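You operate a simulated robot arm through the tools that you are given. There is no shell and no other tool. Be economical: measure what you need, move in short steps, check, and stop when the job is done.

Carry out the task below with a simulated robot arm. There is one attempt and no reset: what you move stays moved.

JOB
Close the soap cupboard door. Then put the blue mug in the sink bowl. Then stack the carton marked "shades" from the top of the black cabinet beside the letter trays on top of the carton labelled "cord". Then put the blue paint tin on the top of the black cabinet beside the letter trays away on the upper shelf of the steel cabinet. Then take the yellow grit tub on the clear end of the black cabinet top and put it away on the top of the narrow wall shelf. Then take the grey bulb and put it on the upper shelf of the steel cabinet. Then put the small beige carton on the clear cover. Then fetch the white paint tin and set it in the dark grey tray. Then put the blue grease tub on the upper shelf of the steel cabinet away on the top of the narrow wall shelf. Then press the yard test button three times. Then take the purple wax tub on the upper shelf of the steel cabinet and put it away on the top of the narrow wall shelf. Then take the purple battery on the top of the long brown bench and put it away on the green mat on the dark worktop. Do these in the order given. Set down upright: blue mug, blue paint tin, yellow grit tub, grey bulb, small beige carton, white paint tin, blue grease tub, purple wax tub, purple battery.
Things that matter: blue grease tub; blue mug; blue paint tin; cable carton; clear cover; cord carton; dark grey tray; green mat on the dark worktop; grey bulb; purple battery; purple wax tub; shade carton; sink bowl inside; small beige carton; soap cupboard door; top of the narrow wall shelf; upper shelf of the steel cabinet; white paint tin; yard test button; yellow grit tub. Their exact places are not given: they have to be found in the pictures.

Only the result counts: the job must be done as asked and must still hold three seconds after the hand-in. Knocking over, shifting, dropping, spilling or breaking anything else fails it. A push-on lid holds only when it is set on centred and level and pressed home; a screw cap is set on level and turned clockwise until tight.

ROBOT AND FRAMES
A 7-joint arm with a two-finger gripper on a trunk, on a base that drives. Base frame: it is fixed to the floor where the robot stands at the start and does not move with it; the origin is under the middle of the robot, x ahead of it, y to its left, z up. Readings come in mm, degrees, newtons and seconds.
With the tool pointing down near the work surface it reaches from about 100 to 740 mm from the robot's upright axis, wherever it stands. Its first joint turns from -166.0 to 166.0 degrees. Places, roughly: blue grease tub [-1750, 1250, 500]; blue mug (11x7x9 cm) [1000, 800, 900]; blue paint tin [1000, 6500, 1000]; cable carton, cord carton, shade carton [1000, 6250, 1000]; clear cover (17x21x2 cm) [800, 3800, 900]; dark grey tray (29x21x4 cm) [800, 4700, 900]; green mat on the dark worktop [1000, 2400, 900]; grey bulb (3x3x6 cm) [-1600, 900, 1100]; purple battery [-2000, -250, 1000]; purple wax tub [-1500, 1500, 500]; sink bowl inside [1100, 0, 700]; small beige carton [-1500, 1250, 1000]; soap cupboard door [600, -100, 400]; top of the narrow wall shelf (14x57 cm) [1400, -2980, 1320]; upper shelf of the steel cabinet [-1700, 1300, 500]; white paint tin [-1500, 1250, 500]; yard test button [-1600, 1500, 1000]; yellow grit tub [1000, 5250, 1000]. Payload 2.45 kg.
The tool frame sits at the grasp point between the pads (the TCP): z along the fingers, y along the line on which they close. The tips reach 27 mm beyond it. Largest opening 80 mm; the body of the gripper starts 54 mm behind the TCP.
Orientation is told as [roll, pitch, yaw] about the base's x, y, z axes, in that order, counted from this pose: with the fingers straight down and closing along the base's y, the tool's x points along the base's -x, its y along +y and its z along -z.

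CONTROLS
- The arm moves only by the tool move_arm. Its argument "rows" is a list that holds one entry, the list of rows, each a list of 6 numbers: the shift along the base's x, y, z in m, then the turn, a rotation vector about the base's x, y, z in degrees. In form: [[[tx, ty, tz, ax, ay, az], ...]]. A call has 1 to 20 rows; each row shifts and turns the commanded pose from where the row before left it. "jaw" is the opening in per cent of the stroke, from 0 (shut) to 100 (fully open), set as the call begins (left out, the last holds). Rows are played at 5 a second. More than 50 mm and 8.6 degrees between two rows, or a gripper value outside its range, and nothing of the call is played. A pose out of reach is approached as far as the arm can. The call stops where the force on the tool passes 40 N (or 10 N more than at its start, if that is more) or the arm is blocked; 0.2 s more then pass. The fingers move at their own pace (about 153 mm/s each) and stop on an object; they squeeze with about 24 N. The grip force told is the motor's: it shows also when the fingers shut on nothing. Time passes only in rows, and 0.2 s behind the last, so rows that do not move let the fingers close. It gives the time, the measured TCP pose, the force on the tool (base axes), the opening and the grip force at its end, in the units of the frame above (readings bear some noise), with the torque about the TCP (base axes, N m) and any sound that the robot's microphone picked up, and new pictures: "show" is both (left out), scene, wrist or none.
- Cameras (640 x 400 px; columns grow to the right, rows downward): "scene" is now at [48.2, 115, 1491.3]; the picture's right is [-0.23, -0.97, 0.00], its down [-0.79, 0.18, -0.58] and it looks along [0.57, -0.13, -0.81] (base axes); focal length 279 px, centre (320, 200). "wrist" rides on the gripper at [63, 12, -79] in the tool frame; the picture's right is [-0.19, 0.98, 0.00], its down [-0.72, -0.14, -0.68] and it looks along [-0.67, -0.13, 0.73] (tool axes); focal length 226 px, centre (320, 200).
- lift_body(by): slides the trunk up (or, below 0, down) by that many mm; the arm and the scene camera ride with it, the base frame stays. It gives what a move gives, with no picture.
- roll_base(legs): drives the robot by 1 to 6 legs, each [ahead, turn to the left] in mm and degrees, along the robot's own axes; the way and the turn of a leg run together, so that a leg with both is an arc; at most 1500 mm and 180 degrees a leg. The arm and the cameras ride along, it lands a little off, and it stops where it bumps. It gives what a move gives, and a new picture of the scene camera.
- pan_tilt(pan, tilt): turns the head with the scene camera to pan (to the left, within 120 degrees either way) and tilt (down, from -29 to 69), counted from straight ahead of the robot. It gives what a move gives, and a new picture of the scene camera.
- probe_pixels(camera, pixels): for up to 12 pixels [column, row] of the newest picture of that camera ("zoom" is the newest enlarged one), the place [x, y, z] in the base frame of the surface seen there, good to about 2 mm, but the place of the scene camera against the robot may be out by one fixed shift of up to 12 mm in any direction. The clock stands still meanwhile.
- enlarge(camera, box): a new picture of the part [left, top, right, bottom] of that camera's present view, enlarged. The clock stands still meanwhile.
- hand_in(): hands the job in; it is judged then, once.

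Go step by step. Measure first, check grasps and placings, and put right what went wrong. The budget is 364 turns and 360 pictures, counting those below and the enlarged ones. Unless the task says otherwise, let go and move clear before handing in.

The tools are called after "Emit:" as name(argument=value, ...) on one line, values as JSON. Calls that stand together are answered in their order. move_arm: Moves the arm, as the interface text tells. Its arguments: {"type":"object","properties":{"rows":{"type":"array","items":{"type":"array","items":{"type":"array","items":{"type":"number"}}}},"jaw":{"type":"number"},"show":{"type":"string","enum":["both","scene","wrist","none"]}},"required":["rows"]} The other tools are called the same way: lift_body (by) slides the trunk up or down; roll_base (legs) drives the base; pan_tilt (pan, tilt) turns the head that bears the scene camera; probe_pixels (camera, pixels) gives the place of the surface under pixels of a picture; enlarge (camera, box) takes an enlarged picture of a part of a camera's view; hand_in () hands the job in.

At the start:

```text
time_s: 0.0
tool_pos: [513.2, 211.6, 932.9]
tcp_rot: [0.0, 0.0, 0.0]
wrist_force: [-0.4, -0.1, -0.5]
torque: [-0.03, -0.02, 0.04]
finger_gap: 79.9
grasp_force: 0.1
trunk travel left (down, up): [-125.0, 415.0]
robot x, y, heading: [-0.5, 1.3, -0.0]
head pan, tilt: [-13.0, 54.4]
```

scene: 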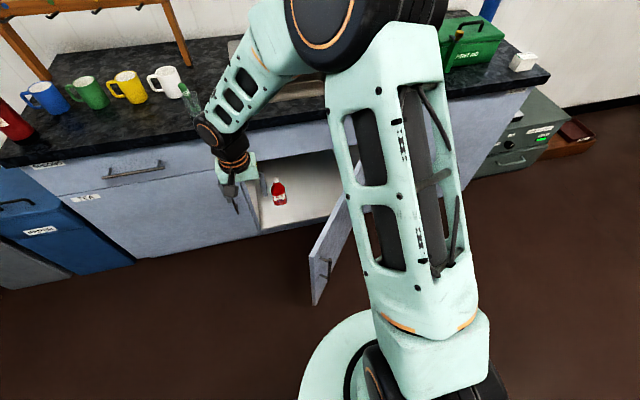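
wrist: 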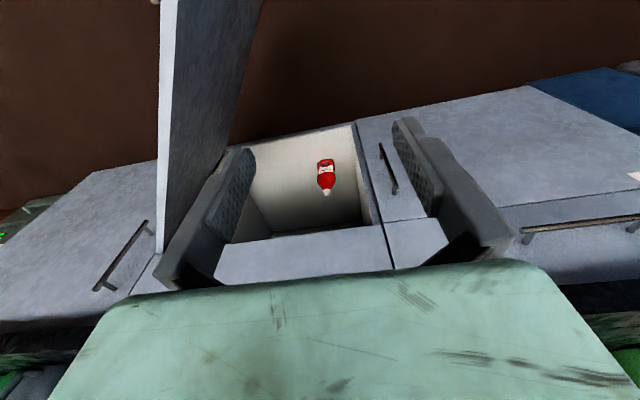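

The scene picture shows the open cupboard door (edge at about pixels 320,270) with the red bottle inside, and the mugs on the counter at left. I'll measure the door, the mug and the sink first.

Emit:
probe_pixels(camera="scene", pixels=[[312, 250], [316, 300], [345, 205], [326, 262], [260, 220], [270, 160], [280, 190], [48, 97], [28, 90], [62, 112], [300, 92], [150, 220]])

Emit:
probe_pixels(camera="wrist", pixels=[[163, 200], [170, 50], [230, 60], [200, 150], [325, 175], [360, 180], [300, 250], [410, 235], [120, 250]])

Emit:
enlarge(camera="scene", box=[0, 0, 340, 212])

```text
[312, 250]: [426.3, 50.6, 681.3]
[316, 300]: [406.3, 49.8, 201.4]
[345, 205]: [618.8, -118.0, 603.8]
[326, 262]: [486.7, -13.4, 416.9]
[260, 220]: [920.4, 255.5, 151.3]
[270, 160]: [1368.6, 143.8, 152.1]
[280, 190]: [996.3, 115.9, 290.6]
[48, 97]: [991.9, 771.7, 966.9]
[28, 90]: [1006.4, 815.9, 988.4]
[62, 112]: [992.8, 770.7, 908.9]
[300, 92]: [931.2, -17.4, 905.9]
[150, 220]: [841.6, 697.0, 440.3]
```

```text
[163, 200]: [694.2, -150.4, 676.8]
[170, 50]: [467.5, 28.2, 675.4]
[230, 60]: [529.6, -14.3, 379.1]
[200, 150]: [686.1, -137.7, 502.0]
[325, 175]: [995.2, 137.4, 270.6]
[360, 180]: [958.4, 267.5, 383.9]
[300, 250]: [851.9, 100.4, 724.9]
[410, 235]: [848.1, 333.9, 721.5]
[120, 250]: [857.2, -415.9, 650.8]
```

```text
1.88 times, centred on (170, 106) of scene
```

zoom: 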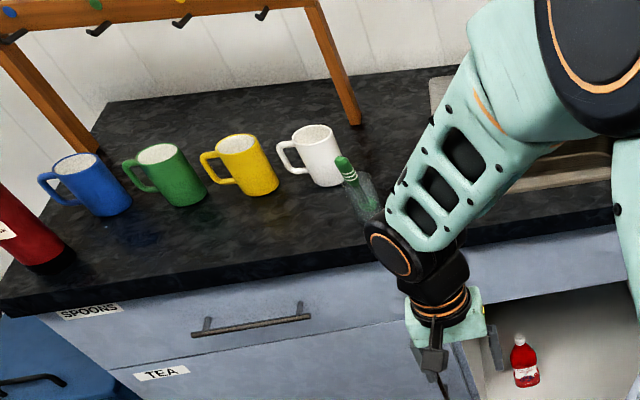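

The door's hinge is near (850,-267), its free edge near (415,55), and it spans z 150–676, standing about 53° open. I'll shut the jaw, move above and past the door to its outer face, and go down there.

Emit:
move_arm(rows=[[[-0.01, -0.05, 0, 0, 0, 0], [-0.01, -0.05, 0, 0, 0, 0], [-0.01, -0.05, 0, 0, 0, 0], [-0.01, -0.05, 0, 0, 0, 0], [-0.01, -0.05, 0, 0, 0, 0], [-0.01, -0.05, 0, 0, 0, 0], [-0.01, -0.05, 0, 0, 0, 0], [-0.01, -0.05, 0, 0, 0, 0], [0, -0.02, 0, 0, 0, 0], [0, 0, -0.05, 0, 0, 0], [0, 0, -0.05, 0, 0, 0], [0, 0, -0.05, 0, 0, 0], [0, 0, -0.05, 0, 0, 0], [0, 0, -0.05, 0, 0, 0], [0, 0, -0.05, 0, 0, 0]]], jaw=0)

```text
refused: row 1 steps farther than a row can; nothing moved
```

The step was slightly over 50 mm, so I'll use shorter steps.

Emit:
move_arm(rows=[[[-0.01, -0.048, 0, 0, 0, 0], [-0.01, -0.048, 0, 0, 0, 0], [-0.01, -0.048, 0, 0, 0, 0], [-0.01, -0.048, 0, 0, 0, 0], [-0.01, -0.048, 0, 0, 0, 0], [-0.01, -0.048, 0, 0, 0, 0], [-0.01, -0.048, 0, 0, 0, 0], [-0.01, -0.048, 0, 0, 0, 0], [0, -0.03, 0, 0, 0, 0], [0, 0, -0.05, 0, 0, 0], [0, 0, -0.05, 0, 0, 0], [0, 0, -0.05, 0, 0, 0], [0, 0, -0.05, 0, 0, 0], [0, 0, -0.05, 0, 0, 0], [0, 0, -0.05, 0, 0, 0]]], jaw=0)

```text
time_s: 3.2
tool_pos: [431.6, -201.5, 631.0]
tcp_rot: [0.0, 0.0, 0.0]
wrist_force: [0.4, 0.3, -0.3]
torque: [0.02, -0.03, 0.01]
finger_gap: 0.0
grasp_force: 23.3
trunk travel left (down, up): [-125.0, 415.0]
robot x, y, heading: [0.7, 0.1, -0.1]
head pan, tilt: [-13.0, 54.4]
```

scene: 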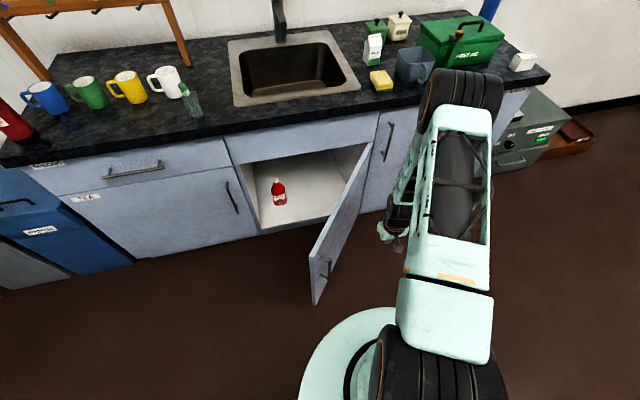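
wrist: 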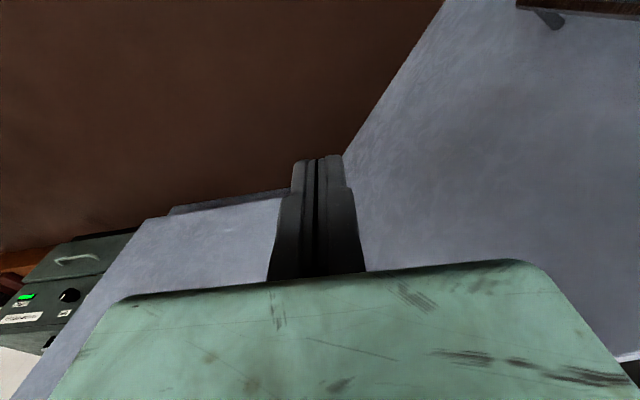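

The tool is outside the door at (432,-201,631) with nothing in its way. I'll push the door along its arc to about 20° open.

Emit:
move_arm(rows=[[[0.0285, 0.038, 0, 0, 0, 0], [0.0285, 0.038, 0, 0, 0, 0], [0.0285, 0.038, 0, 0, 0, 0], [0.0285, 0.038, 0, 0, 0, 0], [0.028, 0.0315, 0, 0, 0, 0], [0.028, 0.0315, 0, 0, 0, 0], [0.0405, 0.0275, 0, 0, 0, 0], [0.0405, 0.0275, 0, 0, 0, 0], [0.031, 0.013, 0, 0, 0, 0]]], show="scene")

```text
time_s: 5.2
tool_pos: [716.0, 79.5, 633.5]
tcp_rot: [0.0, 0.1, 0.0]
wrist_force: [0.0, -0.3, 0.2]
torque: [0.03, 0.03, 0.0]
finger_gap: 0.2
grasp_force: 23.7
trunk travel left (down, up): [-125.0, 415.0]
robot x, y, heading: [0.6, -0.5, 0.1]
head pan, tilt: [-13.0, 54.4]
```

scene: 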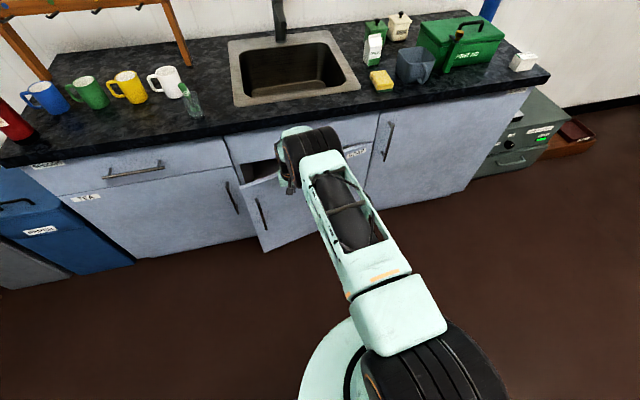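

The door is now about 20° open (edge at 265,230). I'll tilt the tool forward by 40° and push the rest of the way.

Emit:
move_arm(rows=[[[-0.02, 0, -0.01, 0, -8, 0], [0, 0, 0, 0, -8, 0], [0, 0, 0, 0, -8, 0], [0, 0, 0, 0, -8, 0], [0, 0, 0, 0, -8, 0], [0.03, 0.01, 0, 0, 0, 0], [0.03, 0.01, 0, 0, 0, 0], [0.03, 0.005, 0, 0, 0, 0], [0.02, 0, 0, 0, 0, 0], [0.02, 0, 0, 0, 0, 0], [0.01, 0, 0, 0, 0, 0], [0.01, 0, 0, 0, 0, 0]]])

```text
time_s: 7.8
tool_pos: [836.6, 105.3, 620.2]
tcp_rot: [0.0, -39.3, 0.1]
wrist_force: [-29.2, -0.3, 15.4]
torque: [0.04, 0.1, 0.09]
finger_gap: 0.0
grasp_force: 29.7
trunk travel left (down, up): [-125.0, 415.0]
robot x, y, heading: [0.3, 2.0, 0.0]
head pan, tilt: [-13.0, 54.4]
stopped in row 12: the force on the tool passed its limit at 52 N (the readings are from after the stop); the commanded pose is now the measured one
```

scene: 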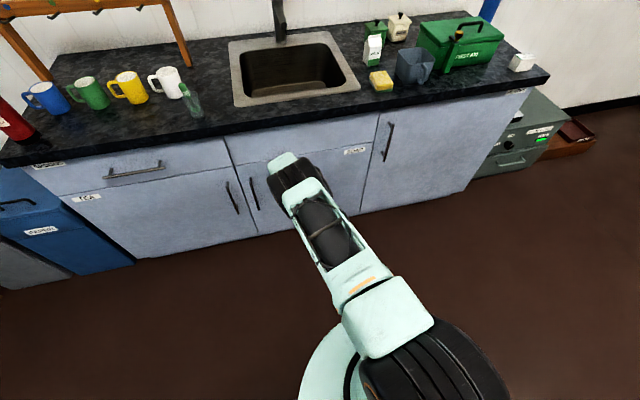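
wrist: 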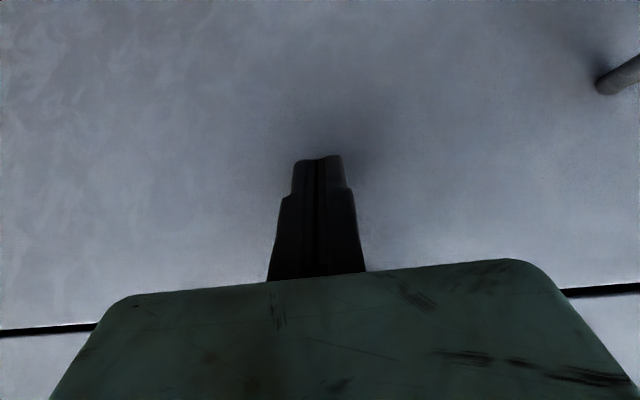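

The door looks flush and the tool stopped against it at 52 N. I'll back off, level the tool and raise it, then measure the mug and sink.

Emit:
move_arm(rows=[[[-0.04, 0, 0, 0, 0, 0], [-0.045, 0, 0.02, 0, 0, 0], [-0.045, 0, 0.02, 0, 8, 0], [-0.045, 0, 0.02, 0, 8, 0], [-0.045, 0, 0.02, 0, 8, 0], [0, 0, 0.05, 0, 8, 0], [0, 0, 0.05, 0, 7.3, 0], [0, 0, 0.05, 0, 0, 0], [0, 0, 0.05, 0, 0, 0], [0, 0, 0.05, 0, 0, 0], [0, 0, 0.05, 0, 0, 0], [0, 0, 0.05, 0, 0, 0], [0, 0, 0.05, 0, 0, 0]]], show="none")

Emit:
pan_tilt(pan=20, tilt=40)

```text
time_s: 10.6
tool_pos: [620.3, 103.7, 1100.2]
tcp_rot: [-0.1, 0.0, 0.0]
wrist_force: [0.8, 0.5, 0.4]
torque: [0.02, -0.02, 0.0]
finger_gap: 0.2
grasp_force: 29.9
trunk travel left (down, up): [-125.0, 415.0]
robot x, y, heading: [0.5, 4.0, -0.1]
head pan, tilt: [-13.0, 54.4]
```

```text
time_s: 11.6
tool_pos: [620.1, 104.8, 1100.5]
tcp_rot: [-0.1, -0.1, 0.0]
wrist_force: [0.1, 0.2, 0.5]
torque: [-0.04, 0.01, -0.01]
finger_gap: 0.0
grasp_force: 29.3
trunk travel left (down, up): [-125.0, 415.0]
robot x, y, heading: [-4.3, 1.8, -0.1]
head pan, tilt: [20.0, 40.0]
```

scene: 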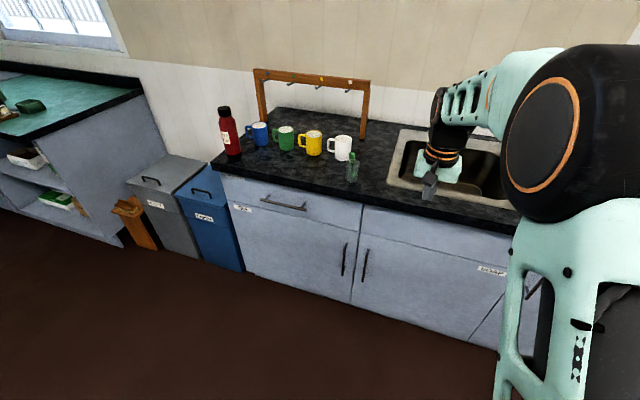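

The mugs stand in a row at (258–343,140). I'll enlarge the mugs and check the door's lower right, where there is a diagonal line at (490,320).

Emit:
enlarge(camera="scene", box=[200, 90, 380, 202])

Emit:
probe_pixels(camera="scene", pixels=[[248, 129], [258, 125], [261, 140], [253, 146], [258, 148], [225, 135], [285, 150], [400, 180], [420, 190], [480, 205], [400, 290], [480, 345]])

Emit:
enlarge(camera="scene", box=[340, 200, 600, 362])

```text
3.56 times, centred on (290, 146) of scene
```

zoom: 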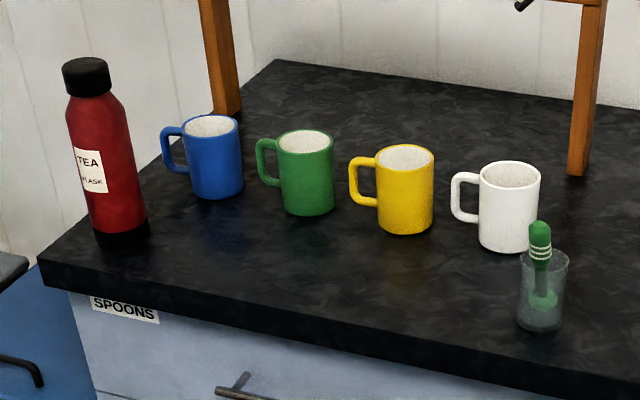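

```text
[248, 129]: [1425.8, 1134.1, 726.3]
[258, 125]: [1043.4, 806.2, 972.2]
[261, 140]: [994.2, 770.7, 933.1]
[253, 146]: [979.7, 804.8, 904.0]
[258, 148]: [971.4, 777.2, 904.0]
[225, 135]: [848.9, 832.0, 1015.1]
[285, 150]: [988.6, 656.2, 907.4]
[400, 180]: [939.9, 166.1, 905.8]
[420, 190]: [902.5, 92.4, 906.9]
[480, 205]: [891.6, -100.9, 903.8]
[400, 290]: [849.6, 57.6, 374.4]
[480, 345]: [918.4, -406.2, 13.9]
```

```text
2.46 times, centred on (470, 281) of scene
```

zoom: 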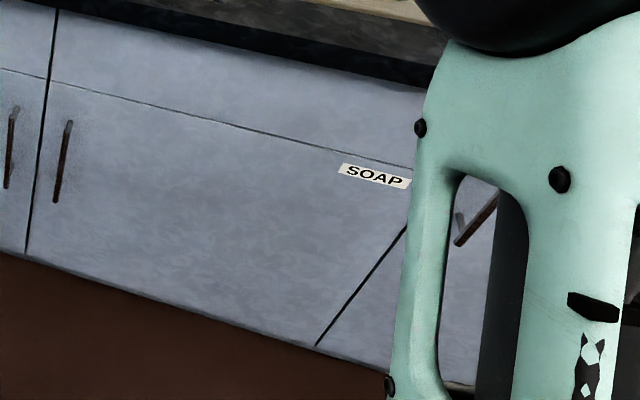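

The soap door is flush shut. The mug is near (1010,785). I'll retract the arm and drive to about (420,600), facing +x.

Emit:
move_arm(rows=[[[-0.05, -0.02, 0, 0, 0, 0], [-0.045, -0.02, 0.01, 0, 0, 0], [-0.045, -0.02, 0.01, 0, 0, 0], [-0.045, -0.02, 0.01, 0, 0, 0], [-0.045, -0.02, 0.01, 0, 0, 0], [-0.045, 0, 0.01, 0, 0, 0]]], show="none")

Emit:
roll_base(legs=[[0, 55], [730, 0], [0, -55]])

```text
refused: row 1 steps farther than a row can; nothing moved
```

```text
time_s: 20.6
tool_pos: [1049.7, 697.9, 1099.9]
tcp_rot: [-0.1, 0.0, -0.9]
wrist_force: [-0.2, 0.0, -0.3]
torque: [0.02, 0.0, 0.0]
finger_gap: 0.1
grasp_force: 29.7
trunk travel left (down, up): [-125.0, 415.0]
robot x, y, heading: [428.6, 598.3, -1.0]
head pan, tilt: [20.0, 40.0]
```

scene: 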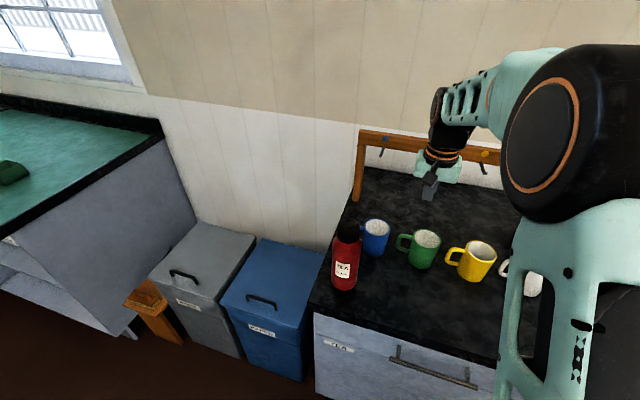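

That was risky: the arm move was refused, but the drive went on and nothing was touched. I'll take both pictures here with the jaw opening.

Emit:
move_arm(rows=[[[-0.045, 0.01, 0, 0, 0, 1], [-0.045, 0.01, 0, 0, 0, 0], [-0.045, 0.02, 0, 0, 0, 0]]], jaw=100, show="wrist")

Emit:
pan_tilt(pan=0, tilt=50)

```text
time_s: 21.4
tool_pos: [913.7, 737.8, 1099.8]
tcp_rot: [0.0, 0.0, 0.3]
wrist_force: [0.4, -0.8, 0.1]
torque: [0.03, -0.01, -0.01]
finger_gap: 80.2
grasp_force: 0.1
trunk travel left (down, up): [-125.0, 415.0]
robot x, y, heading: [425.9, 600.1, -0.8]
head pan, tilt: [20.0, 40.0]
```

wrist: 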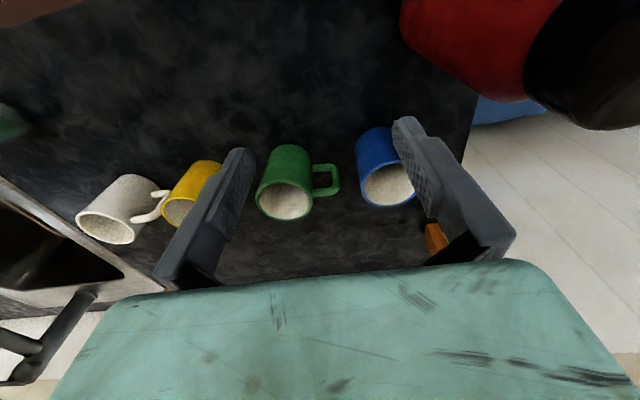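

```text
time_s: 22.3
tool_pos: [915.3, 737.4, 1100.9]
tcp_rot: [-0.2, 0.0, 0.1]
wrist_force: [0.1, 0.6, 0.5]
torque: [0.0, -0.04, 0.0]
finger_gap: 79.9
grasp_force: 0.2
trunk travel left (down, up): [-125.0, 415.0]
robot x, y, heading: [425.1, 602.0, -1.0]
head pan, tilt: [0.0, 50.0]
```

scene: 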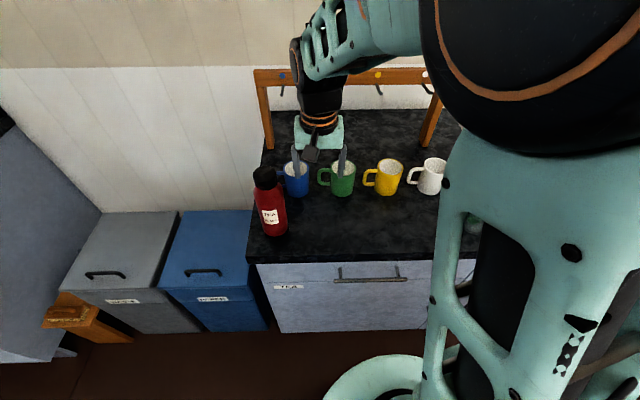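

The blue mug's rim shows in the wrist picture around (388,185). I'll probe points on the rim and body.

Emit:
enlarge(camera="wrist", box=[320, 110, 480, 210])

```text
4.00 times, centred on (400, 160) of wrist
```

zoom: 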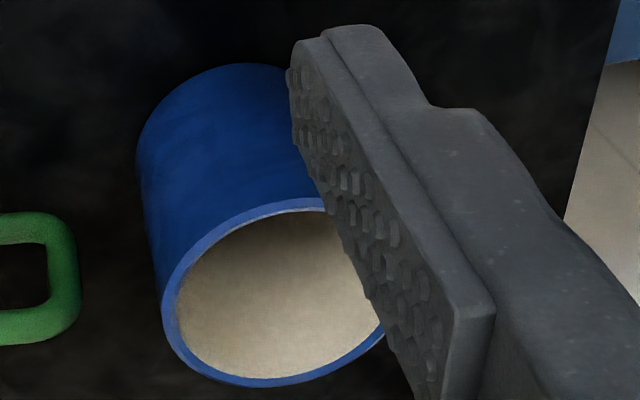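

Emit:
probe_pixels(camera="zoom", pixels=[[168, 300], [270, 383], [376, 345], [290, 206], [200, 365], [215, 227], [260, 300]])

```text
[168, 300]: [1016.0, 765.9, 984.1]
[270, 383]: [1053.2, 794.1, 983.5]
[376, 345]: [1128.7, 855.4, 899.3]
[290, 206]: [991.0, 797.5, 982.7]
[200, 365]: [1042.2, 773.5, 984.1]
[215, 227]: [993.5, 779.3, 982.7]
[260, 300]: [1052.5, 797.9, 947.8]
```

The rim circle centres at (1022,799), with a radius of about 34 mm and its top at z 984; the handle points to +y. I'll turn the tool 90° so it closes along x and hover over the mug.

Emit:
move_arm(rows=[[[0.01, 0.006, 0, 0, 0, 8.2], [0.01, 0.006, 0, 0, 0, 8.2], [0.01, 0.006, 0, 0, 0, 8.2], [0.01, 0.006, 0, 0, 0, 8.2], [0.01, 0.006, 0, 0, 0, 8.2], [0.01, 0.006, 0, 0, 0, 8.2], [0.01, 0.006, 0, 0, 0, 8.2], [0.01, 0.006, 0, 0, 0, 8.2], [0.01, 0.006, 0, 0, 0, 8.2], [0.01, 0.006, 0, 0, 0, 8.2], [0.0075, 0.0014, 0, 0, 0, 8.0], [0, 0, -0.04, 0, 0, 0], [0, 0, -0.03, 0, 0, 0]]], jaw=100)

```text
time_s: 25.1
tool_pos: [1022.7, 798.9, 1029.4]
tcp_rot: [0.0, -0.1, 90.3]
wrist_force: [0.2, -0.2, -0.5]
torque: [0.0, -0.02, 0.01]
finger_gap: 80.4
grasp_force: 0.0
trunk travel left (down, up): [-125.0, 415.0]
robot x, y, heading: [428.3, 603.9, -0.6]
head pan, tilt: [0.0, 50.0]
```

scene: 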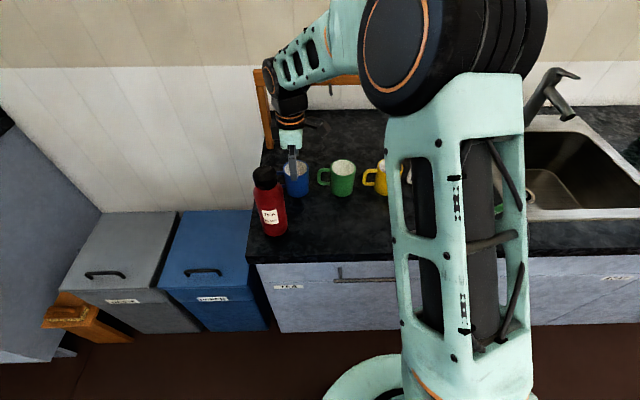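
wrist: 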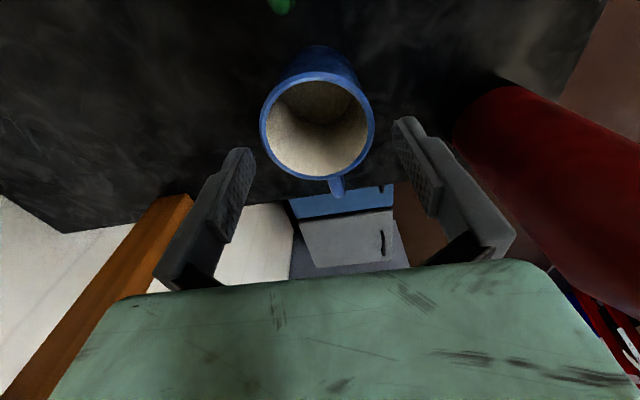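

The rim is centred between the fingers at about (318,126). I'll probe the rim edges to confirm.

Emit:
probe_pixels(camera="wrist", pixels=[[264, 125], [371, 125], [318, 75], [318, 177], [280, 160], [358, 160], [336, 190]])

```text
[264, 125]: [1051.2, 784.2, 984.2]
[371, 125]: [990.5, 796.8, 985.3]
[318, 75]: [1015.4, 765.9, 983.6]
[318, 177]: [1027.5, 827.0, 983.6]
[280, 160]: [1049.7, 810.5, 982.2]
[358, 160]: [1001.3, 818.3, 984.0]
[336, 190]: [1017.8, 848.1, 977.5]
```

The centre is (1021.5,796.7). I'll lower by 75 mm and close.

Emit:
move_arm(rows=[[[-0.001, -0.002, -0.025, 0, 0, 0], [0, 0, -0.025, 0, 0, 0], [0, 0, -0.025, 0, 0, 0]]], show="none")

Emit:
move_arm(rows=[[[0, 0, 0, 0, 0, 0], [0, 0, 0, 0, 0, 0], [0, 0, 0, 0, 0, 0]]], jaw=0)

```text
time_s: 25.9
tool_pos: [1022.1, 796.9, 954.5]
tcp_rot: [0.0, 0.0, 90.3]
wrist_force: [0.2, 0.0, -0.7]
torque: [0.0, -0.01, 0.0]
finger_gap: 79.8
grasp_force: 0.1
trunk travel left (down, up): [-125.0, 415.0]
robot x, y, heading: [430.4, 602.8, -1.1]
head pan, tilt: [0.0, 50.0]
```

```text
time_s: 26.7
tool_pos: [1021.3, 797.2, 955.0]
tcp_rot: [0.0, 0.0, 90.2]
wrist_force: [-0.5, 0.3, 0.2]
torque: [0.0, 0.04, 0.0]
finger_gap: 65.1
grasp_force: 24.3
trunk travel left (down, up): [-125.0, 415.0]
robot x, y, heading: [427.9, 608.2, -0.7]
head pan, tilt: [0.0, 50.0]
```

scene: 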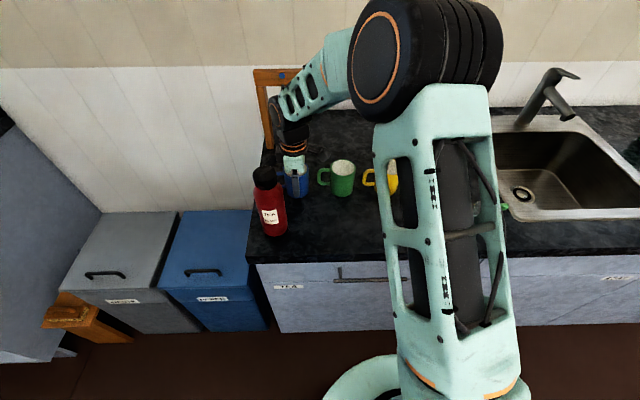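
wrist: 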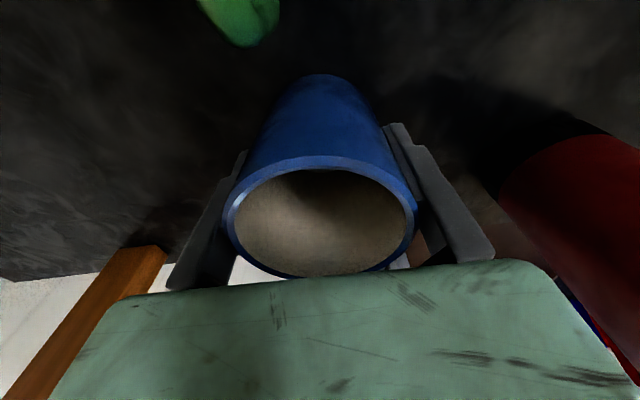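

The mug is gripped at 65 mm. I'll lift it clear, retract towards the robot, and probe the sink.

Emit:
move_arm(rows=[[[0, 0, 0.045, 0, 0, 0], [0, 0, 0.045, 0, 0, 0], [0, 0, 0.045, 0, 0, 0], [0, 0, 0.045, 0, 0, 0], [0, 0, 0.045, 0, 0, 0], [-0.03, -0.03, 0, 0, 0, 0], [-0.03, -0.03, 0, 0, 0, 0], [-0.03, -0.03, 0, 0, 0, 0], [-0.03, -0.03, 0, 0, 0, 0], [-0.03, -0.03, 0, 0, 0, 0], [-0.03, -0.03, 0, 0, 0, 0]]], show="none")

Emit:
pan_tilt(pan=-40, tilt=45)

```text
time_s: 29.3
tool_pos: [849.9, 612.9, 1141.0]
tcp_rot: [5.6, -1.1, 90.0]
wrist_force: [1.0, -0.1, -3.5]
torque: [-0.01, 0.02, -0.02]
finger_gap: 65.2
grasp_force: 24.0
trunk travel left (down, up): [-125.0, 415.0]
robot x, y, heading: [426.5, 602.8, -0.9]
head pan, tilt: [0.0, 50.0]
stopped in row 11: the arm was blocked; the commanded pose is now the measured one
```

```text
time_s: 30.3
tool_pos: [847.9, 614.4, 1145.3]
tcp_rot: [5.1, -1.1, 90.0]
wrist_force: [-0.4, 0.0, -1.9]
torque: [0.03, 0.0, -0.04]
finger_gap: 64.6
grasp_force: 23.8
trunk travel left (down, up): [-125.0, 415.0]
robot x, y, heading: [427.3, 603.6, -0.8]
head pan, tilt: [-40.0, 45.0]
```

scene: 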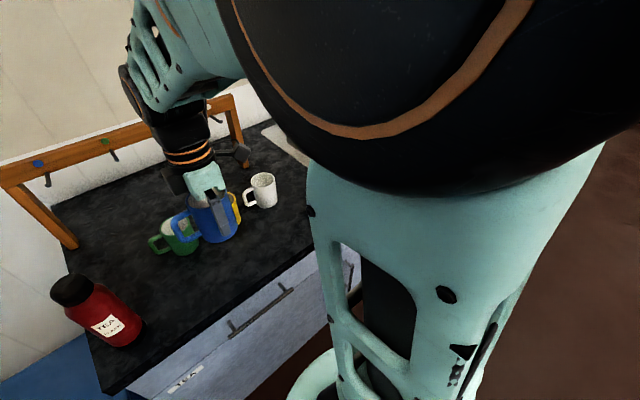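

The arm hit its folding limit at radius 420 and tilted by 5°. I'll move slightly outward and level the tool, then drive along to the sink.

Emit:
move_arm(rows=[[[0.025, 0.0, 0, -0.5, -2.5, 0], [0.03, 0.0, 0, -0.6, -2.6, 0], [0.01, 0, 0, 0, 0, 0]]], show="wrist")

```text
time_s: 31.1
tool_pos: [913.0, 615.3, 1144.3]
tcp_rot: [0.0, 0.1, 90.2]
wrist_force: [1.7, -0.5, -2.0]
torque: [0.0, 0.01, -0.01]
finger_gap: 64.8
grasp_force: 24.4
trunk travel left (down, up): [-125.0, 415.0]
robot x, y, heading: [426.6, 604.8, -0.9]
head pan, tilt: [-40.0, 45.0]
```

wrist: 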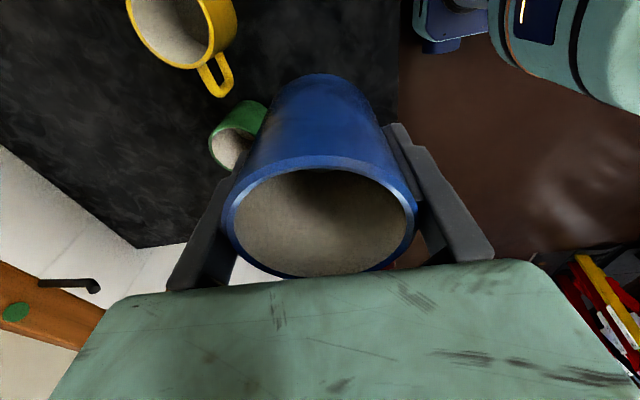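

The mug hangs level with its bottom at about z 1094, clear of everything. I'll drive along to y≈40.

Emit:
roll_base(legs=[[0, -89], [565, 0], [0, 90]])

Emit:
pan_tilt(pan=12, tilt=50)

```text
time_s: 42.3
tool_pos: [904.2, 75.7, 1145.9]
tcp_rot: [0.1, 0.0, 92.3]
wrist_force: [0.1, 0.9, -2.2]
torque: [-0.05, 0.02, 0.02]
finger_gap: 64.0
grasp_force: 24.1
trunk travel left (down, up): [-125.0, 415.0]
robot x, y, heading: [419.1, 44.3, 1.3]
head pan, tilt: [-40.0, 45.0]
```

scene: 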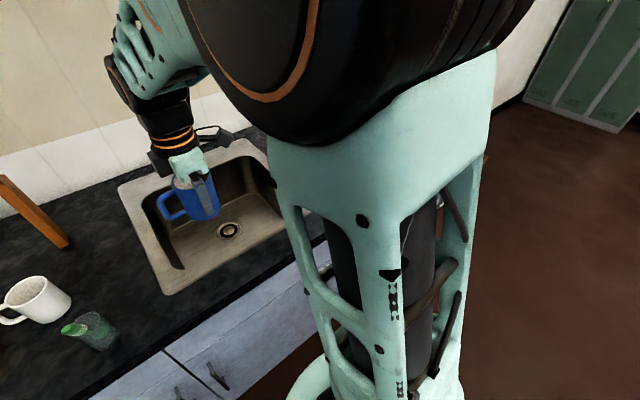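

```text
time_s: 43.5
tool_pos: [904.8, 74.1, 1143.5]
tcp_rot: [0.3, 0.1, 92.2]
wrist_force: [-0.5, 0.4, -3.5]
torque: [-0.03, 0.02, 0.01]
finger_gap: 64.0
grasp_force: 24.2
trunk travel left (down, up): [-125.0, 415.0]
robot x, y, heading: [418.8, 44.9, 1.2]
head pan, tilt: [12.0, 50.0]
```

scene: 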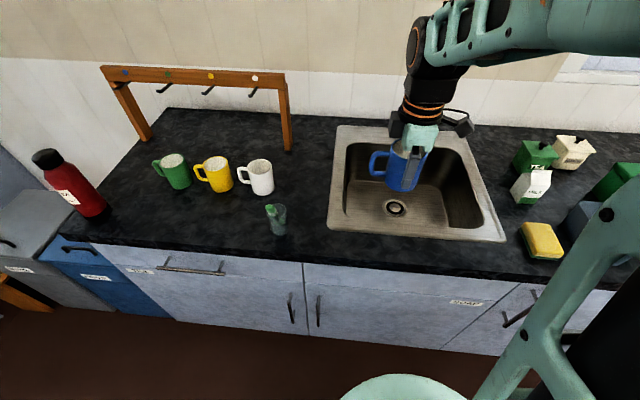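

Emit:
probe_pixels(camera="scene", pixels=[[360, 212], [395, 208], [440, 215], [420, 200], [470, 222], [350, 150], [345, 215], [370, 200], [450, 205], [340, 140], [490, 225], [432, 195]])

```text
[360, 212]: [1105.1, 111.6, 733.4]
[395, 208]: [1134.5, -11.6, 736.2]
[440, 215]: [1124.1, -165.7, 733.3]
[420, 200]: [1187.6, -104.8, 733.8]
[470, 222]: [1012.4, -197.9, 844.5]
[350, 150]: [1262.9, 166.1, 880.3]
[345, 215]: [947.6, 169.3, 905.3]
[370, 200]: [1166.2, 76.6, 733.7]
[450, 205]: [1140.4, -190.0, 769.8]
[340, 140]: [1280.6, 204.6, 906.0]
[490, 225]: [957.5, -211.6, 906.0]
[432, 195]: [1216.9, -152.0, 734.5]
```

The bowl floor is at z 734 with the drain at (1135,-12). I'll set the mug at about (1095,55), moving over first and then down into the bowl.

Emit:
move_arm(rows=[[[0.0475, -0.005, 0, 0, 0, -1], [0.0475, -0.005, 0, 0, 0, -1], [0.0475, -0.005, 0, 0, 0, 0], [0.0475, -0.005, 0, 0, 0, 0], [0, 0, -0.048, 0, 0, 0], [0, 0, -0.048, 0, 0, 0], [0, 0, -0.048, 0, 0, 0], [0, 0, -0.048, 0, 0, 0], [0, 0, -0.048, 0, 0, 0], [0, 0, -0.048, 0, 0, 0], [0, 0, -0.04, 0, 0, 0]]])

```text
time_s: 45.9
tool_pos: [1093.9, 54.5, 813.8]
tcp_rot: [0.0, 0.1, 90.3]
wrist_force: [0.9, 0.7, -2.2]
torque: [-0.02, 0.02, 0.02]
finger_gap: 64.0
grasp_force: 24.5
trunk travel left (down, up): [-125.0, 415.0]
robot x, y, heading: [421.1, 47.4, 1.3]
head pan, tilt: [12.0, 50.0]
```

scene: 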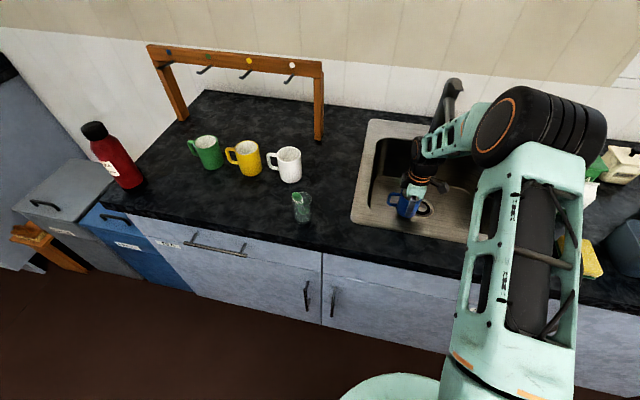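
wrist: 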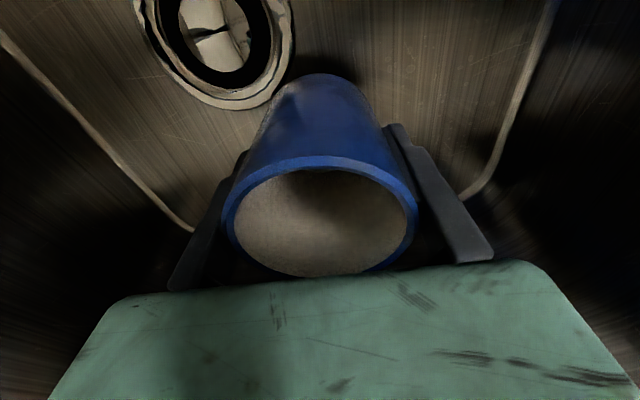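

The mug is above the bowl floor, clear of the drain, with about 28 mm to go. I'll lower it in small steps.

Emit:
move_arm(rows=[[[0, 0, -0.012, 0, 0, 0], [0, 0, -0.006, 0, 0, 0], [0, 0, -0.004, 0, 0, 0], [0, 0, -0.003, 0, 0, 0]]], show="none")

```text
time_s: 46.9
tool_pos: [1092.9, 54.8, 790.6]
tcp_rot: [0.0, 0.0, 90.3]
wrist_force: [0.5, -0.3, -1.8]
torque: [-0.02, -0.01, 0.01]
finger_gap: 64.0
grasp_force: 24.0
trunk travel left (down, up): [-125.0, 415.0]
robot x, y, heading: [419.5, 42.5, 1.5]
head pan, tilt: [12.0, 50.0]
```

Emit:
move_arm(rows=[[[0, 0, -0.003, 0, 0, 0], [0, 0, -0.002, 0, 0, 0], [0, 0, -0.002, 0, 0, 0]]], show="none")

```text
time_s: 47.7
tool_pos: [1095.7, 53.9, 786.0]
tcp_rot: [0.1, 0.1, 90.4]
wrist_force: [-1.6, -0.5, 0.8]
torque: [0.05, 0.06, 0.05]
finger_gap: 63.9
grasp_force: 24.1
trunk travel left (down, up): [-125.0, 415.0]
robot x, y, heading: [424.1, 45.3, 1.3]
head pan, tilt: [12.0, 50.0]
```

The vertical force rose to +0.8 N, so the mug is touching the bowl. I'll release it and lift away.

Emit:
move_arm(rows=[[[0, 0, -0.001, 0, 0, 0]]], show="none")

Emit:
move_arm(rows=[[[0, 0, 0, 0, 0, 0], [0, 0, 0, 0, 0, 0], [0, 0, 0.03, 0, 0, 0], [0, 0, 0.048, 0, 0, 0], [0, 0, 0.048, 0, 0, 0], [0, 0, 0.048, 0, 0, 0], [0, 0, 0.048, 0, 0, 0], [0, 0, 0.048, 0, 0, 0], [0, 0, 0.048, 0, 0, 0], [-0.045, 0, 0.01, 0, 0, 0], [-0.045, 0, 0.01, 0, 0, 0], [-0.045, 0, 0, 0, 0, 0]]], jaw=100)

```text
time_s: 48.1
tool_pos: [1095.7, 54.3, 784.8]
tcp_rot: [-0.1, 0.1, 90.3]
wrist_force: [-3.2, 1.1, 11.2]
torque: [0.3, 0.23, 0.08]
finger_gap: 64.2
grasp_force: 24.1
trunk travel left (down, up): [-125.0, 415.0]
robot x, y, heading: [423.6, 42.8, 1.6]
head pan, tilt: [12.0, 50.0]
```

```text
time_s: 50.7
tool_pos: [959.4, 54.6, 1123.9]
tcp_rot: [-0.1, 0.2, 90.3]
wrist_force: [1.1, 0.3, -0.1]
torque: [-0.04, -0.01, 0.03]
finger_gap: 79.7
grasp_force: 0.1
trunk travel left (down, up): [-125.0, 415.0]
robot x, y, heading: [423.3, 47.9, 1.3]
head pan, tilt: [12.0, 50.0]
```

scene: 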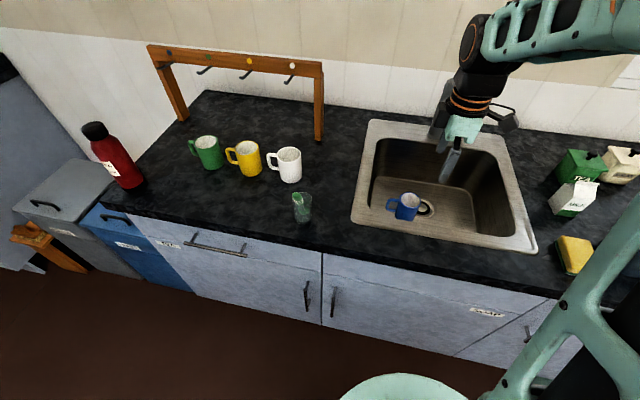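
wrist: 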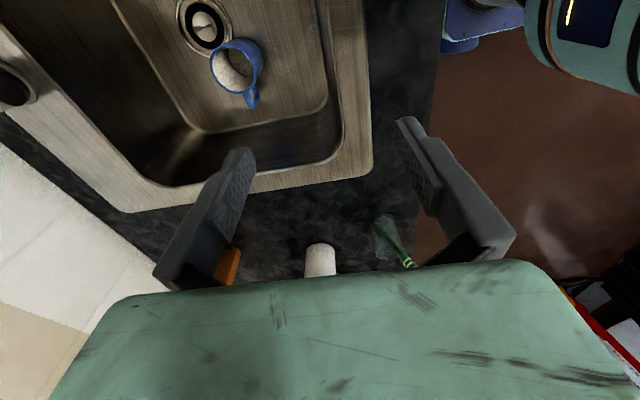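

The mug stands upright in the bowl. I'll retract the arm, drive back and turn left to look along the room.

Emit:
move_arm(rows=[[[-0.02, 0, 0, 0, 0, -8.2], [-0.02, 0, 0, 0, 0, -8.2], [-0.02, 0, 0, 0, 0, -8.2], [0, 0, 0, 0, 0, -8.2], [0, 0, 0, 0, 0, -8.2], [0, 0, 0, 0, 0, -8.2], [0, 0, 0, 0, 0, -8.2], [0, 0, 0, 0, 0, -8.2], [0, 0, 0, 0, 0, -8.2], [0, 0, 0, 0, 0, -8.2], [0, 0, 0, 0, 0, -8]]], show="none", jaw=0)

Emit:
roll_base(legs=[[-400, 0], [0, 88.5]])

Emit:
pan_tilt(pan=0, tilt=15)

```text
time_s: 53.1
tool_pos: [899.6, 53.9, 1121.8]
tcp_rot: [0.0, 0.0, 0.3]
wrist_force: [-0.5, 0.1, 0.4]
torque: [-0.01, -0.01, 0.01]
finger_gap: 0.0
grasp_force: 23.9
trunk travel left (down, up): [-125.0, 415.0]
robot x, y, heading: [422.6, 46.4, 1.4]
head pan, tilt: [12.0, 50.0]
```

```text
time_s: 59.4
tool_pos: [31.6, 512.3, 1123.1]
tcp_rot: [0.0, 0.3, 87.6]
wrist_force: [-0.4, -0.3, -0.1]
torque: [-0.02, 0.0, -0.02]
finger_gap: 0.0
grasp_force: 24.0
trunk travel left (down, up): [-125.0, 415.0]
robot x, y, heading: [20.5, 31.8, 88.9]
head pan, tilt: [12.0, 50.0]
```

scene: 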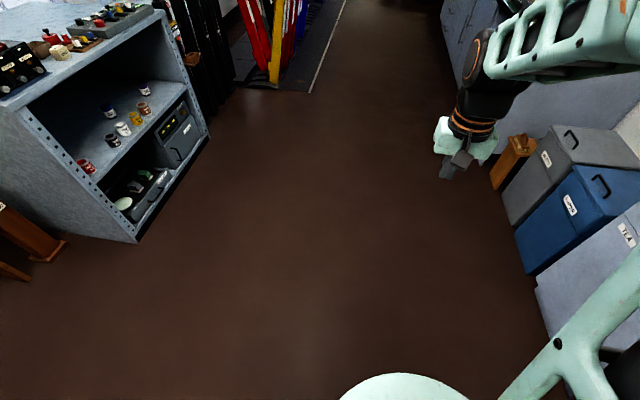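

```text
time_s: 60.4
tool_pos: [31.5, 513.1, 1122.2]
tcp_rot: [0.0, 0.2, 87.7]
wrist_force: [0.6, -0.6, 0.0]
torque: [0.03, -0.02, -0.03]
finger_gap: 0.1
grasp_force: 23.9
trunk travel left (down, up): [-125.0, 415.0]
robot x, y, heading: [23.2, 34.0, 88.8]
head pan, tilt: [0.0, 15.0]
```

scene: 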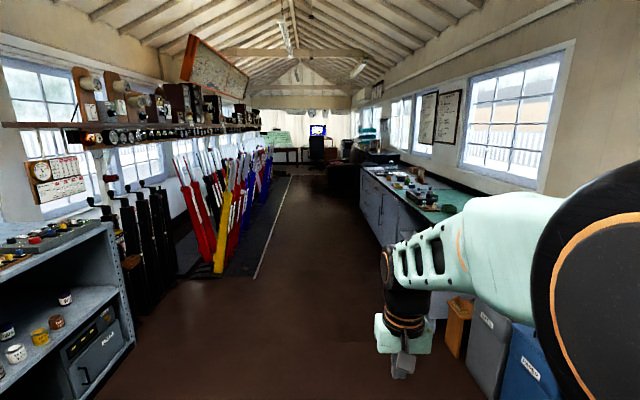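

The corridor ahead runs between the lever frame (edge about (260,260)) and the right-hand worktops. I'll probe the corridor edges before driving.

Emit:
probe_pixels(camera="scene", pixels=[[258, 275], [285, 190], [395, 250], [365, 200], [330, 200], [335, 180], [310, 250], [345, 165], [318, 152], [300, 185], [370, 160], [355, 185]])

Emit:
enlarge(camera="scene", box=[250, 100, 442, 220])

```text
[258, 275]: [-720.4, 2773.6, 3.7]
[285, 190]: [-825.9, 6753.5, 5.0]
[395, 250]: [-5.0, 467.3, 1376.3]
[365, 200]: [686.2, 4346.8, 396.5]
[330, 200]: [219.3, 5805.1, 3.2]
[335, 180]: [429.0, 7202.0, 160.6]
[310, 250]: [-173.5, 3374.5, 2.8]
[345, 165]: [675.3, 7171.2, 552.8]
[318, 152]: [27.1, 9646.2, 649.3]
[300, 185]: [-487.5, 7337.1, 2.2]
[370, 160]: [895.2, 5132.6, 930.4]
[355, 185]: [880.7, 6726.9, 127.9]
```

```text
3.33 times, centred on (346, 160) of scene
```

zoom: 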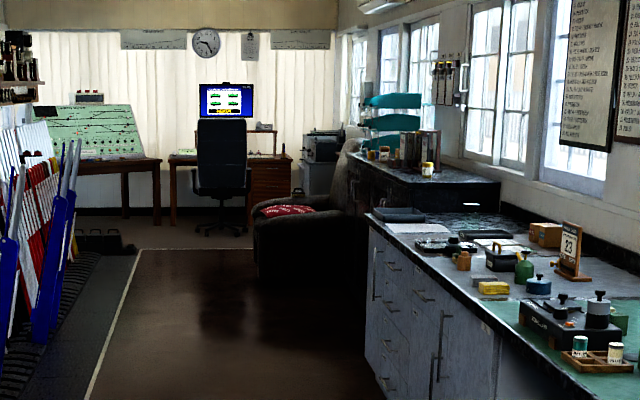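

The corridor is clear (floor edge at x≈-720, worktops from x≈690, armchair near (430,7200)). I'll drive to y≈5900 and look right.

Emit:
roll_base(legs=[[1500, 0.5], [1500, 0], [1500, 0], [1400, 0]])

Emit:
pan_tilt(pan=-75, tilt=25)

```text
time_s: 88.2
tool_pos: [126.8, 6354.3, 1122.4]
tcp_rot: [0.0, 0.3, 87.3]
wrist_force: [-0.1, 0.0, -0.2]
torque: [-0.01, 0.01, 0.01]
finger_gap: 0.2
grasp_force: 23.9
trunk travel left (down, up): [-125.0, 415.0]
robot x, y, heading: [114.7, 5875.3, 88.3]
head pan, tilt: [0.0, 15.0]
```

scene: 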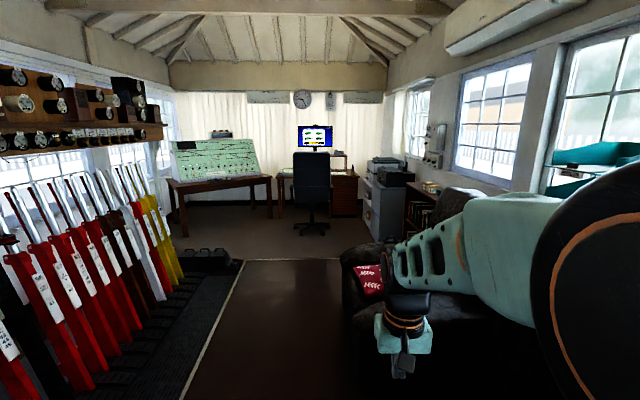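

```text
time_s: 89.7
tool_pos: [125.8, 6353.9, 1123.1]
tcp_rot: [0.0, 0.2, 87.4]
wrist_force: [0.4, 1.0, 0.2]
torque: [-0.01, 0.01, 0.01]
finger_gap: 0.0
grasp_force: 23.9
trunk travel left (down, up): [-125.0, 415.0]
robot x, y, heading: [115.2, 5878.0, 88.3]
head pan, tilt: [-75.0, 25.0]
```

scene: 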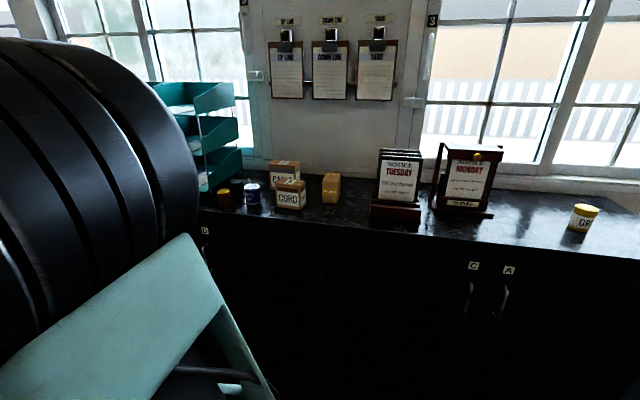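

The cartons, paint tins and grit tub stand on the black cabinet. I'll turn the robot to face +x.

Emit:
roll_base(legs=[[0, -88]])

Emit:
pan_tilt(pan=25, tilt=32)

```text
time_s: 93.9
tool_pos: [591.2, 5879.7, 1122.8]
tcp_rot: [0.0, 0.2, -0.4]
wrist_force: [0.2, -0.6, 0.1]
torque: [-0.01, 0.01, 0.02]
finger_gap: 0.0
grasp_force: 23.9
trunk travel left (down, up): [-125.0, 415.0]
robot x, y, heading: [112.4, 5877.5, 0.5]
head pan, tilt: [-75.0, 25.0]
```

scene: 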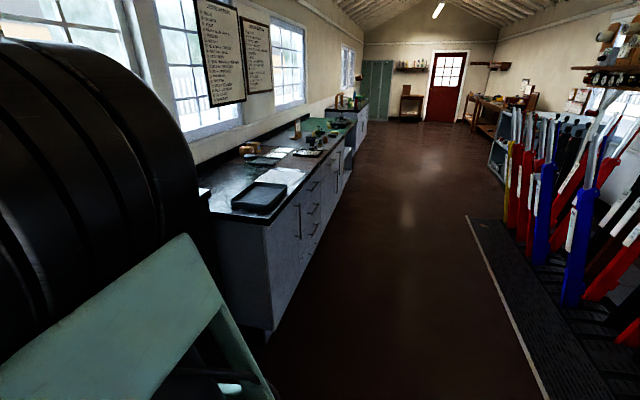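

```text
time_s: 95.7
tool_pos: [591.1, 5880.3, 1122.6]
tcp_rot: [0.1, 0.2, -0.5]
wrist_force: [0.1, 0.0, 0.2]
torque: [-0.05, -0.02, 0.01]
finger_gap: 0.3
grasp_force: 23.7
trunk travel left (down, up): [-125.0, 415.0]
robot x, y, heading: [116.8, 5876.7, 0.6]
head pan, tilt: [25.0, 32.0]
```

scene: 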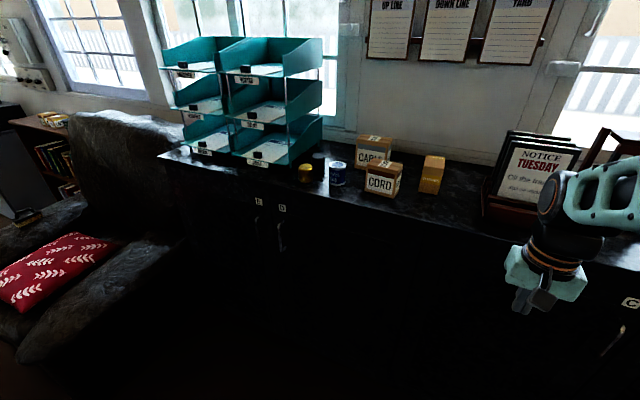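

Emit:
enlarge(camera="scene", box=[280, 110, 472, 230])

Emit:
probe_pixels(camera="scene", pixels=[[337, 178], [305, 172], [380, 185], [383, 167], [432, 175], [433, 160], [370, 150], [340, 200], [450, 230], [280, 200], [430, 193], [392, 200]])

```text
3.33 times, centred on (376, 170) of scene
```

zoom: 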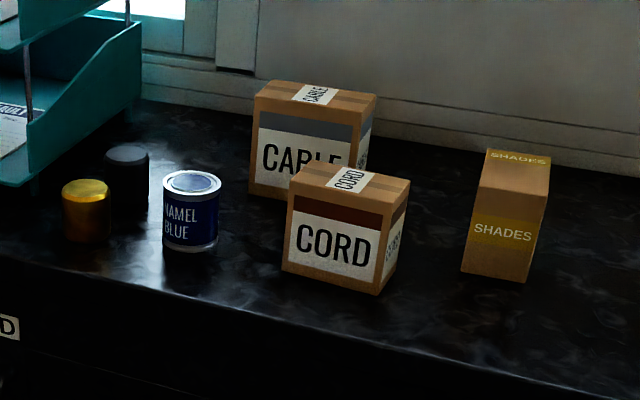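

```text
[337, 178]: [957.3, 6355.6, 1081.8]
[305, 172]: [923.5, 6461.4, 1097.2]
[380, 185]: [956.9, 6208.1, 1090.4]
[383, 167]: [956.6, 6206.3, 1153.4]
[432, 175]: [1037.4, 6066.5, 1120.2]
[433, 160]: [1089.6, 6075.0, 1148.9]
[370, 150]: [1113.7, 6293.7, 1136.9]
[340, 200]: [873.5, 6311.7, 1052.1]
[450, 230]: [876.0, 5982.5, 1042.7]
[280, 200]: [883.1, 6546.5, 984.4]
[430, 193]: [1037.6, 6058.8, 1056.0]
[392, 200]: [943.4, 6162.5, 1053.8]
```

The cabinet top is at z≈1048 with its front edge at x≈870. Shade carton's front is at (1037,6062) and the cord carton's front at (950,6205). I'll drive to about (400,6110).

Emit:
roll_base(legs=[[0, 39], [365, 0], [0, -39.5]])

Emit:
lift_body(by=150)

Emit:
pan_tilt(pan=10, tilt=45)

```text
time_s: 101.8
tool_pos: [878.6, 6099.6, 1122.6]
tcp_rot: [0.0, 0.2, -2.1]
wrist_force: [-0.5, 0.2, 0.5]
torque: [-0.01, 0.02, -0.01]
finger_gap: 0.0
grasp_force: 23.8
trunk travel left (down, up): [-125.0, 415.0]
robot x, y, heading: [402.5, 6112.9, -1.3]
head pan, tilt: [25.0, 32.0]
```

scene: 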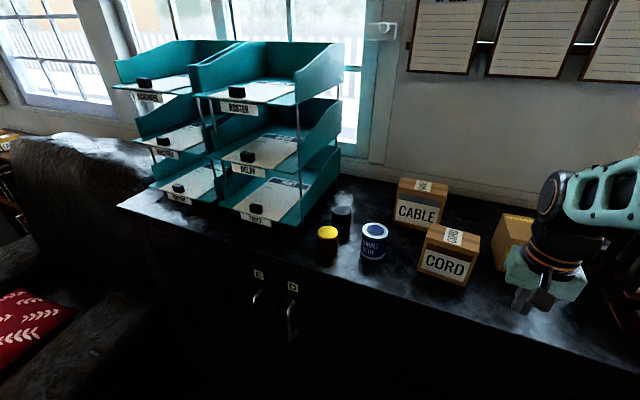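

```text
time_s: 103.6
tool_pos: [878.1, 6100.3, 1270.6]
tcp_rot: [0.0, 0.1, -2.1]
wrist_force: [0.7, -0.3, -1.3]
torque: [0.01, 0.0, 0.0]
finger_gap: 0.2
grasp_force: 23.7
trunk travel left (down, up): [-275.0, 265.0]
robot x, y, heading: [400.9, 6113.7, -0.8]
head pan, tilt: [25.0, 32.0]
```

```text
time_s: 104.3
tool_pos: [878.8, 6101.2, 1270.8]
tcp_rot: [-0.1, 0.2, -2.0]
wrist_force: [-0.2, 0.0, 0.3]
torque: [-0.02, 0.01, -0.02]
finger_gap: 0.0
grasp_force: 23.8
trunk travel left (down, up): [-275.0, 265.0]
robot x, y, heading: [403.2, 6108.8, -1.0]
head pan, tilt: [10.0, 45.0]
```

scene: 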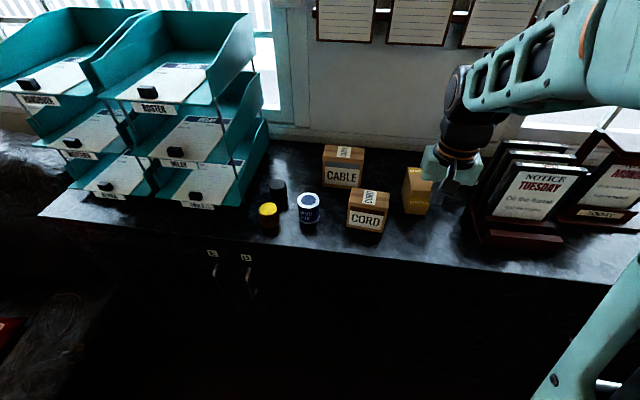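

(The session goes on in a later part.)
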